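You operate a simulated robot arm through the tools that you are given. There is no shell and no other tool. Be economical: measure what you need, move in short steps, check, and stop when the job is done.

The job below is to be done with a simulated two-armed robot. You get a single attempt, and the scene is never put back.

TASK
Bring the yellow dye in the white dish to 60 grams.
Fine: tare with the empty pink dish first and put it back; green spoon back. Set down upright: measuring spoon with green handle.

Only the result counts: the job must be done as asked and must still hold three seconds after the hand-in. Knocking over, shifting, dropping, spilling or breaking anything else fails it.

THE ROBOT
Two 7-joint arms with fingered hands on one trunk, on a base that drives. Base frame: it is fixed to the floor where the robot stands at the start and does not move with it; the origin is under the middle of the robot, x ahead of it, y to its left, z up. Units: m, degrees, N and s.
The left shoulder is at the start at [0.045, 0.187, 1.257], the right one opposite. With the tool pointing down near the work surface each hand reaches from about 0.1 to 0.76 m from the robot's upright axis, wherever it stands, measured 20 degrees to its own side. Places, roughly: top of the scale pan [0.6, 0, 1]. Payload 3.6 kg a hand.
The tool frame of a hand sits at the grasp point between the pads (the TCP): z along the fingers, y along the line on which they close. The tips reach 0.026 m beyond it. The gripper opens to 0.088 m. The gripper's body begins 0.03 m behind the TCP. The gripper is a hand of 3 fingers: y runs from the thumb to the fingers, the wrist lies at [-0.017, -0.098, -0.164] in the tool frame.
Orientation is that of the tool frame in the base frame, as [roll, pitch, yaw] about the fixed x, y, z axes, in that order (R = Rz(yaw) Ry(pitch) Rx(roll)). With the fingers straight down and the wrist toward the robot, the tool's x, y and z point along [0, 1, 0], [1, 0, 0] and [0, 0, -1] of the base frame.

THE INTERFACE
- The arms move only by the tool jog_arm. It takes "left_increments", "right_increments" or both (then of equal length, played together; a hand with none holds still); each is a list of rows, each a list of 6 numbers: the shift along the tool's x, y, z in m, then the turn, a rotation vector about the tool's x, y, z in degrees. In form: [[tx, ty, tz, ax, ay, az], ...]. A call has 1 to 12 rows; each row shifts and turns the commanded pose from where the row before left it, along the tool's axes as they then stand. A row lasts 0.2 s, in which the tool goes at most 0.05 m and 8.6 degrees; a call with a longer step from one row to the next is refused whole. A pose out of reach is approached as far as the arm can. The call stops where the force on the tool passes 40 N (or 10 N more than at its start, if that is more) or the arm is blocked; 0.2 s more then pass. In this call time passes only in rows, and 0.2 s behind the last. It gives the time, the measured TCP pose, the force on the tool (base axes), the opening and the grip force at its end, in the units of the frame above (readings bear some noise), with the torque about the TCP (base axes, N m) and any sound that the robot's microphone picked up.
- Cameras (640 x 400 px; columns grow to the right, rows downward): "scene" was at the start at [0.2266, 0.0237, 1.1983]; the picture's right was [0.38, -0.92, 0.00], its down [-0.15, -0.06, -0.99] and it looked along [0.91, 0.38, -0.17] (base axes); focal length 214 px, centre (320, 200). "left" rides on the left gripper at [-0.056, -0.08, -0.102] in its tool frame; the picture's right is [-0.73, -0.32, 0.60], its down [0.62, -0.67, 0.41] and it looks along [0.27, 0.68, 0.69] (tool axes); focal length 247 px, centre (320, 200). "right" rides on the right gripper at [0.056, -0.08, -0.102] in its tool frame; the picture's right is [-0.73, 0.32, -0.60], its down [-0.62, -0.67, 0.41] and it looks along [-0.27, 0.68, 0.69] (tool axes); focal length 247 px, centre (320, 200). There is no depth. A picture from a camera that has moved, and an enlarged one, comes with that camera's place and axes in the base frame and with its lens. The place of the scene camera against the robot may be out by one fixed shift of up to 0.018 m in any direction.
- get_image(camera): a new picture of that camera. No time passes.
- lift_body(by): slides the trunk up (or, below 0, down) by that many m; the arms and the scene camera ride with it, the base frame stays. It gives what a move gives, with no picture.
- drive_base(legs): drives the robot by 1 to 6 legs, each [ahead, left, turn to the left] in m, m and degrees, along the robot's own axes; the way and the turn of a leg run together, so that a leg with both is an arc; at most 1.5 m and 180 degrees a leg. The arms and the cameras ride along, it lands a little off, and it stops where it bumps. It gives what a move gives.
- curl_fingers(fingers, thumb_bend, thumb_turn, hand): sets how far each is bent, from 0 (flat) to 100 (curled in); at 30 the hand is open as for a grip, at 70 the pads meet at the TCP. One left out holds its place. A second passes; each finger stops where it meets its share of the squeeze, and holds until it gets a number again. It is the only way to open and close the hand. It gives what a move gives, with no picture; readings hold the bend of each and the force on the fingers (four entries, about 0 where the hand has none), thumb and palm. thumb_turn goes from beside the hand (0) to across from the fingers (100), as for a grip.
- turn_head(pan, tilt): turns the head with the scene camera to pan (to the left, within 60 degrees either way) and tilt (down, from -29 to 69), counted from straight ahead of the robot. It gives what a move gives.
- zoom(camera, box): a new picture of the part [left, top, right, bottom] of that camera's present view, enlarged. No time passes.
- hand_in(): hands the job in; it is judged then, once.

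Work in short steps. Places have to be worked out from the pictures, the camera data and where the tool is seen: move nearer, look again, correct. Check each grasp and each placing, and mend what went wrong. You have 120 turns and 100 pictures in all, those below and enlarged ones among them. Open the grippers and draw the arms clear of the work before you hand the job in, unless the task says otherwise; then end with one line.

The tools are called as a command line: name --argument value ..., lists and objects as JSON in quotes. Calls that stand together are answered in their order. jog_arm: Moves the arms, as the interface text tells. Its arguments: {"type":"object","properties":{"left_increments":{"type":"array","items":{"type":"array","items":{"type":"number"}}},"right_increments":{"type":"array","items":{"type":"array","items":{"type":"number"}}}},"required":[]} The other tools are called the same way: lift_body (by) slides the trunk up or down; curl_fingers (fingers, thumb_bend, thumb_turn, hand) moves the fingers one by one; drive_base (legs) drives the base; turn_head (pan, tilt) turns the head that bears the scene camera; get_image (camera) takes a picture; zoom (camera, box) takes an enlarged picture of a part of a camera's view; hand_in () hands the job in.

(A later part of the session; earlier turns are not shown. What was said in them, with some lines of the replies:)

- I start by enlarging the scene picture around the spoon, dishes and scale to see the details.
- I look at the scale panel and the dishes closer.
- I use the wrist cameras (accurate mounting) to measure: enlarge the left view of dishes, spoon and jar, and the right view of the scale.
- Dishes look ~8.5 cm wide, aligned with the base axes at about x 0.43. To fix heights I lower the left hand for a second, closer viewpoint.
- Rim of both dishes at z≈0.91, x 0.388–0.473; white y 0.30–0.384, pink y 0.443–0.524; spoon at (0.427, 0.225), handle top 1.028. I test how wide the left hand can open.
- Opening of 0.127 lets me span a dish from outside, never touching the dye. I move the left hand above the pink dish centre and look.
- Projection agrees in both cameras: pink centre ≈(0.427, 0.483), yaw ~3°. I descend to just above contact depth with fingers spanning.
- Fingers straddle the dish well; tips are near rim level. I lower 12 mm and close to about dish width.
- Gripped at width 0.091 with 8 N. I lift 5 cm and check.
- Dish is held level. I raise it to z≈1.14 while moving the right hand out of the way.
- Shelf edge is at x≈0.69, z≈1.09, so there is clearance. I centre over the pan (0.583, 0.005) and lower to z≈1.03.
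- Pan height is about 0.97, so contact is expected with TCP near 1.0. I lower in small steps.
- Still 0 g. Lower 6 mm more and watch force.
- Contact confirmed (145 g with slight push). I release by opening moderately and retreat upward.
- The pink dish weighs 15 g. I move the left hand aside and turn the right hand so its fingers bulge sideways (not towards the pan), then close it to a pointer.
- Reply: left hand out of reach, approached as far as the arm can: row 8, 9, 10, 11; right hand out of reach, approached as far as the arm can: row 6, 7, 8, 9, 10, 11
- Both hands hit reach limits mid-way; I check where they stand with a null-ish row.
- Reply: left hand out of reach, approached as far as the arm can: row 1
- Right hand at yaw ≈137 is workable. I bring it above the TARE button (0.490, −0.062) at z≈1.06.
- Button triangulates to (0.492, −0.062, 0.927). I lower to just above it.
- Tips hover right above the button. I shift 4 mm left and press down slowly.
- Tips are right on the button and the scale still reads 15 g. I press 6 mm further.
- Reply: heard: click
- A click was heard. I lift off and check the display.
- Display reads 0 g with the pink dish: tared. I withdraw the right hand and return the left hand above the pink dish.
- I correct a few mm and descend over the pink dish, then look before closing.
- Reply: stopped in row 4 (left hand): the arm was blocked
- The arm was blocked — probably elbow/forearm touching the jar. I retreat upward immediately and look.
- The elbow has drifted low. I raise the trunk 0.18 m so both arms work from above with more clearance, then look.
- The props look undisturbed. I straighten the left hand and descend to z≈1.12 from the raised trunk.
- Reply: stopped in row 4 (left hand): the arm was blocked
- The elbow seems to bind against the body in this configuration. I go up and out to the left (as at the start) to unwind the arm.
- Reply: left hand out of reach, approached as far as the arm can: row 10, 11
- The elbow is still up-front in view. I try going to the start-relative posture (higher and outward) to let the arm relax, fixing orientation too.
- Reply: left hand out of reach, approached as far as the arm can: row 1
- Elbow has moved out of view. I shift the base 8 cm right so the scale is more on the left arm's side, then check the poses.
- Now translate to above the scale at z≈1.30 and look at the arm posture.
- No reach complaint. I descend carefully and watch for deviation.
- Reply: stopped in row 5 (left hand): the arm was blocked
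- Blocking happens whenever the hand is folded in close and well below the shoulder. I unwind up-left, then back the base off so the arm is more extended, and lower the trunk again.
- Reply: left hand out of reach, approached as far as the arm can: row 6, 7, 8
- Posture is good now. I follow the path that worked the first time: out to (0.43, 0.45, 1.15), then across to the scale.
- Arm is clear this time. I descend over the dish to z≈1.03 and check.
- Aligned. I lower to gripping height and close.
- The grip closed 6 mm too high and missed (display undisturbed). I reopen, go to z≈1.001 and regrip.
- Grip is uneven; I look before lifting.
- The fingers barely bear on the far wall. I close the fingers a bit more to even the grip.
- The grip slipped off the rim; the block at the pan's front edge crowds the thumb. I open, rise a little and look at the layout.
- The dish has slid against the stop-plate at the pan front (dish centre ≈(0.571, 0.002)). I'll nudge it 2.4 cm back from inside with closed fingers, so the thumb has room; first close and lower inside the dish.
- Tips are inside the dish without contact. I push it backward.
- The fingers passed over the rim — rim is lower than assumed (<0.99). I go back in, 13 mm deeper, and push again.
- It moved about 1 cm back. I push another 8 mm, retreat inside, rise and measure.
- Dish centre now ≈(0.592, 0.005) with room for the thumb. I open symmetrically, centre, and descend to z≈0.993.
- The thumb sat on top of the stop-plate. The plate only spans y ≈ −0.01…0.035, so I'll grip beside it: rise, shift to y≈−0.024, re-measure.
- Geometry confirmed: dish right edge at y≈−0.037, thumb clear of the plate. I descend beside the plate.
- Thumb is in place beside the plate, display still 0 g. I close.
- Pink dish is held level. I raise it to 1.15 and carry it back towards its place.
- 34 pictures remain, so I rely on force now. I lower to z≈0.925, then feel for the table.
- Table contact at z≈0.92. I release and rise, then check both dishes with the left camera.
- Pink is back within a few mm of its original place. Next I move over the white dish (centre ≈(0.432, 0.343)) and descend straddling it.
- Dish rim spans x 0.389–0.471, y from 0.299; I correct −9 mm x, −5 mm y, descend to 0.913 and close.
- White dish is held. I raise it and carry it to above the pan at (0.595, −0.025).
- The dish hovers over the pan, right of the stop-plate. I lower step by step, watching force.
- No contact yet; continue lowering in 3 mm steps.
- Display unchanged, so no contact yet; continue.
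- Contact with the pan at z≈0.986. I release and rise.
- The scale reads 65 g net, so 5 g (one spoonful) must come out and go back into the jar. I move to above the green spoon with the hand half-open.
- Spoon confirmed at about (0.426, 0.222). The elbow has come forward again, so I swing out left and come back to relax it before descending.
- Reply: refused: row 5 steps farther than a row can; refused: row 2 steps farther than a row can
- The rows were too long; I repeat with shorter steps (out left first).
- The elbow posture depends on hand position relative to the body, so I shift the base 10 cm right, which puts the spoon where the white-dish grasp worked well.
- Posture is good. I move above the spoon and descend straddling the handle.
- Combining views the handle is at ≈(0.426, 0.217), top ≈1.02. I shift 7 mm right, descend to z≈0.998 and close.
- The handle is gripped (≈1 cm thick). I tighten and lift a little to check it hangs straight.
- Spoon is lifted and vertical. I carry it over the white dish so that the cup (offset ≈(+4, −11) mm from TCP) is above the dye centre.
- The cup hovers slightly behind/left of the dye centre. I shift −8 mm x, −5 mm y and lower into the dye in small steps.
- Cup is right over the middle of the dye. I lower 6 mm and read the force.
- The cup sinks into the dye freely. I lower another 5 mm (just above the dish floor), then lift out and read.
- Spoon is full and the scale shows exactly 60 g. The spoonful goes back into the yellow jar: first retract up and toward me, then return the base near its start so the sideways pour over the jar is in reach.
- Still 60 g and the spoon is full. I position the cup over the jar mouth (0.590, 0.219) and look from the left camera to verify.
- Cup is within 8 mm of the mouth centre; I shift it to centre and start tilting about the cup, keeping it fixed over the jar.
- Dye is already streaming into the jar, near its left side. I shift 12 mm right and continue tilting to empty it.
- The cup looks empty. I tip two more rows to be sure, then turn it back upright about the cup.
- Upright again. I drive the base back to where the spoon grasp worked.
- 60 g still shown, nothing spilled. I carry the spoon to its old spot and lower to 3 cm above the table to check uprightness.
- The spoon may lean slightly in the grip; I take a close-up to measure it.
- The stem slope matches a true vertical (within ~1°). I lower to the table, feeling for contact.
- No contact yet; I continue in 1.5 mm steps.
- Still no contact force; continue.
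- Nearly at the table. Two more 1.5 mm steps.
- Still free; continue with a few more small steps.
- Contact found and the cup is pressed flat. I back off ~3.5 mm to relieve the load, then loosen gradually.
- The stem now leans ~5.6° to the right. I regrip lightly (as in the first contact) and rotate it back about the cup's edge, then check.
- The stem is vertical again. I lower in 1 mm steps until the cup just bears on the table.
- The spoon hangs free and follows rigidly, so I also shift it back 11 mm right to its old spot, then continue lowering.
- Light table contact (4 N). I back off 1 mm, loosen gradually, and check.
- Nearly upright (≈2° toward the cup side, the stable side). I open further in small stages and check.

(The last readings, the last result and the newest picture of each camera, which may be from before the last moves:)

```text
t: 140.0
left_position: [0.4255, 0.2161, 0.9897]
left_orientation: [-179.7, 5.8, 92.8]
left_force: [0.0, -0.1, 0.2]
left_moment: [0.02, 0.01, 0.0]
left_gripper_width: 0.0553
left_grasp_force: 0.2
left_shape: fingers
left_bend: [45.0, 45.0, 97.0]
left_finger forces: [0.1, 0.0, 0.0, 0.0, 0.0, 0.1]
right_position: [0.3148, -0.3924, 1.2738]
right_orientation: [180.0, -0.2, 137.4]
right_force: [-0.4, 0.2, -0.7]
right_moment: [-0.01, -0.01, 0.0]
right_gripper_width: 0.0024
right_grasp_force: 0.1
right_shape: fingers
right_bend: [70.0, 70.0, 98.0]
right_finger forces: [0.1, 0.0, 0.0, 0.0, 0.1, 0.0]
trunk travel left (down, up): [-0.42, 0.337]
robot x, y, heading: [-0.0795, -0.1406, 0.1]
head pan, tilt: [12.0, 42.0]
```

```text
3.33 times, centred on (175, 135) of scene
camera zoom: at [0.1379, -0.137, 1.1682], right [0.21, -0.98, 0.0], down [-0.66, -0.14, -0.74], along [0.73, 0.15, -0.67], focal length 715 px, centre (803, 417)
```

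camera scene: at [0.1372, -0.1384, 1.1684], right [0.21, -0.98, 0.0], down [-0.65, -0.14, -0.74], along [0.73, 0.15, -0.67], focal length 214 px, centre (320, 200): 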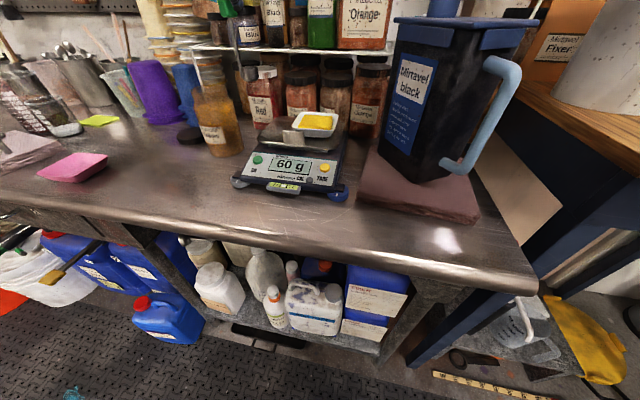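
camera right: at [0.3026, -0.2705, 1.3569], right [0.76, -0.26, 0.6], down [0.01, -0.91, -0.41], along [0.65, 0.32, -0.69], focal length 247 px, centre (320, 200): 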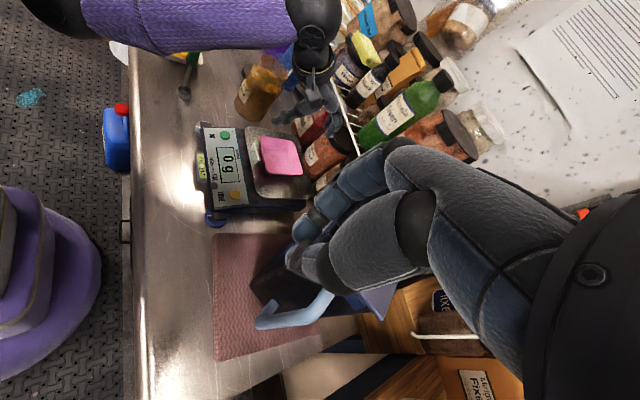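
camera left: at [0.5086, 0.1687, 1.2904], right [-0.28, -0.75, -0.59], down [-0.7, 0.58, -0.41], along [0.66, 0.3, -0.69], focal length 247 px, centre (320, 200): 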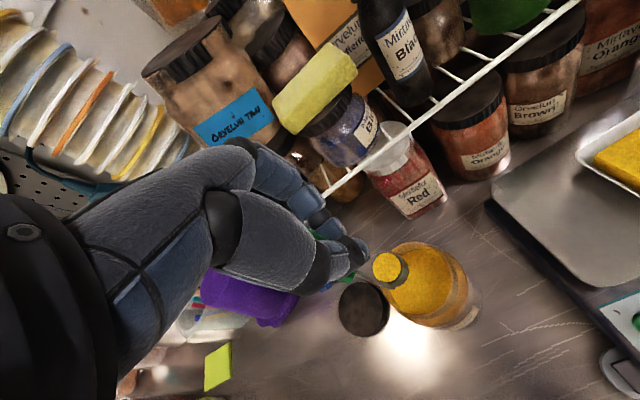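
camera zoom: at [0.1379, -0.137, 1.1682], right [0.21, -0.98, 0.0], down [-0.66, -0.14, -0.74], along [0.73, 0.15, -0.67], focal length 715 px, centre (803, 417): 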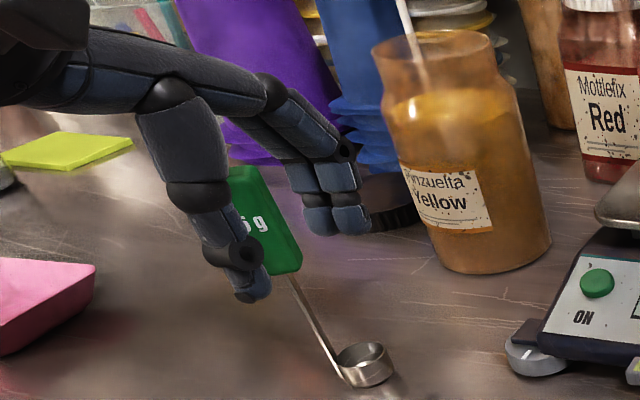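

The spoon stands upright on its own. I withdraw straight up and then away to the left-back.

jog_arm --left_increments '[[-0.001, 0, -0.01, 0, 0, 0], [-0.002, 0, -0.02, 0, 0, 0], [-0.003, 0, -0.03, 0, 0, 0], [-0.003, 0, -0.03, 0, 0, 0], [-0.004, 0, -0.04, 0, 0, 0], [-0.004, 0, -0.04, 0, 0, 0], [0.03, -0.02, -0.03, 0, 0, 0], [0.03, -0.02, -0.03, 0, 0, 0]]'

get_image --camera "scene"

```text
t: 141.8
left_position: [0.3856, 0.2828, 1.2135]
left_orientation: [-179.7, 5.8, 92.8]
left_force: [0.0, 0.1, 0.1]
left_moment: [-0.03, -0.04, 0.02]
left_gripper_width: 0.0556
left_grasp_force: 0.1
left_shape: fingers
left_bend: [45.0, 45.0, 97.0]
left_finger forces: [0.0, 0.0, 0.0, 0.1, 0.0, 0.0]
right_position: [0.3136, -0.3927, 1.2741]
right_orientation: [-180.0, -0.1, 137.4]
right_force: [0.0, 0.0, 0.7]
right_moment: [0.0, 0.01, 0.03]
right_gripper_width: 0.002
right_grasp_force: 0.0
right_shape: fingers
right_bend: [70.0, 70.0, 98.0]
right_finger forces: [0.0, 0.0, 0.1, 0.1, 0.0, 0.1]
trunk travel left (down, up): [-0.42, 0.337]
robot x, y, heading: [-0.0864, -0.1448, -0.3]
head pan, tilt: [12.0, 42.0]
```

```text
1 pictures are left
camera scene: at [0.1377, -0.1371, 1.1682], right [0.21, -0.98, 0.0], down [-0.65, -0.14, -0.74], along [0.73, 0.15, -0.67], focal length 214 px, centre (320, 200)
```

scene: 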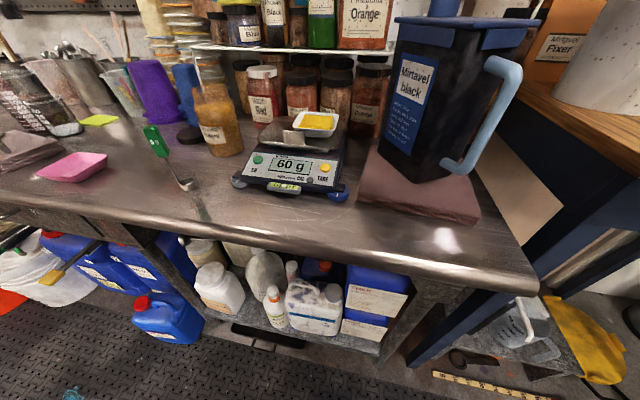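

Scale shows 60 g, the pink dish and spoon are back and everything stands. I open both hands and hand in.

curl_fingers --hand "left" --fingers 30 --thumb_bend 30

curl_fingers --hand "right" --fingers 30 --thumb_bend 30

hand_in

```text
t: 142.8
left_position: [0.3841, 0.2845, 1.2129]
left_orientation: [-179.7, 5.8, 92.9]
left_force: [0.6, 0.0, -1.0]
left_moment: [-0.03, 0.01, 0.01]
left_gripper_width: 0.088
left_grasp_force: 0.1
left_shape: fingers
left_bend: [30.0, 30.0, 97.0]
left_finger forces: [0.0, 0.0, 0.0, 0.0, 0.1, 0.1]
right_position: [0.3135, -0.3931, 1.2732]
right_orientation: [-179.9, -0.2, 137.3]
right_force: [0.6, 0.8, 0.4]
right_moment: [0.02, -0.01, 0.01]
right_gripper_width: 0.0022
right_grasp_force: 0.0
right_shape: fingers
right_bend: [70.0, 70.0, 98.0]
right_finger forces: [0.0, 0.0, 0.1, 0.0, 0.0, 0.1]
trunk travel left (down, up): [-0.42, 0.337]
robot x, y, heading: [-0.0834, -0.143, -0.0]
head pan, tilt: [12.0, 42.0]
```

```text
t: 143.8
left_position: [0.3852, 0.2832, 1.2141]
left_orientation: [-179.7, 5.8, 92.8]
left_force: [-0.3, 0.7, -0.1]
left_moment: [0.01, 0.0, 0.06]
left_gripper_width: 0.0881
left_grasp_force: 0.2
left_shape: fingers
left_bend: [30.0, 30.0, 97.0]
left_finger forces: [0.0, 0.0, 0.0, 0.0, 0.0, 0.1]
right_position: [0.3137, -0.3923, 1.274]
right_orientation: [180.0, -0.2, 137.4]
right_force: [-0.3, 0.2, 0.8]
right_moment: [0.0, -0.03, -0.01]
right_gripper_width: 0.0879
right_grasp_force: 0.0
right_shape: fingers
right_bend: [30.0, 30.0, 98.0]
right_finger forces: [0.0, 0.1, 0.0, 0.0, 0.0, 0.0]
trunk travel left (down, up): [-0.42, 0.337]
robot x, y, heading: [-0.0824, -0.1453, -0.2]
head pan, tilt: [12.0, 42.0]
```

```text
The job is handed in.
```

I handed the job in with the scale reading 60 g net (it reads in 5 g steps) for the dye in the white dish, which I left on the pan. I tared with the empty pink dish first, then set it back within about half a centimetre of its spot. The dye first read 65 g, so I took one 5 g spoonful out and poured it back into the yellow jar. The green spoon is standing upright about half a centimetre from where it was, and I saw nothing spilled or knocked over.
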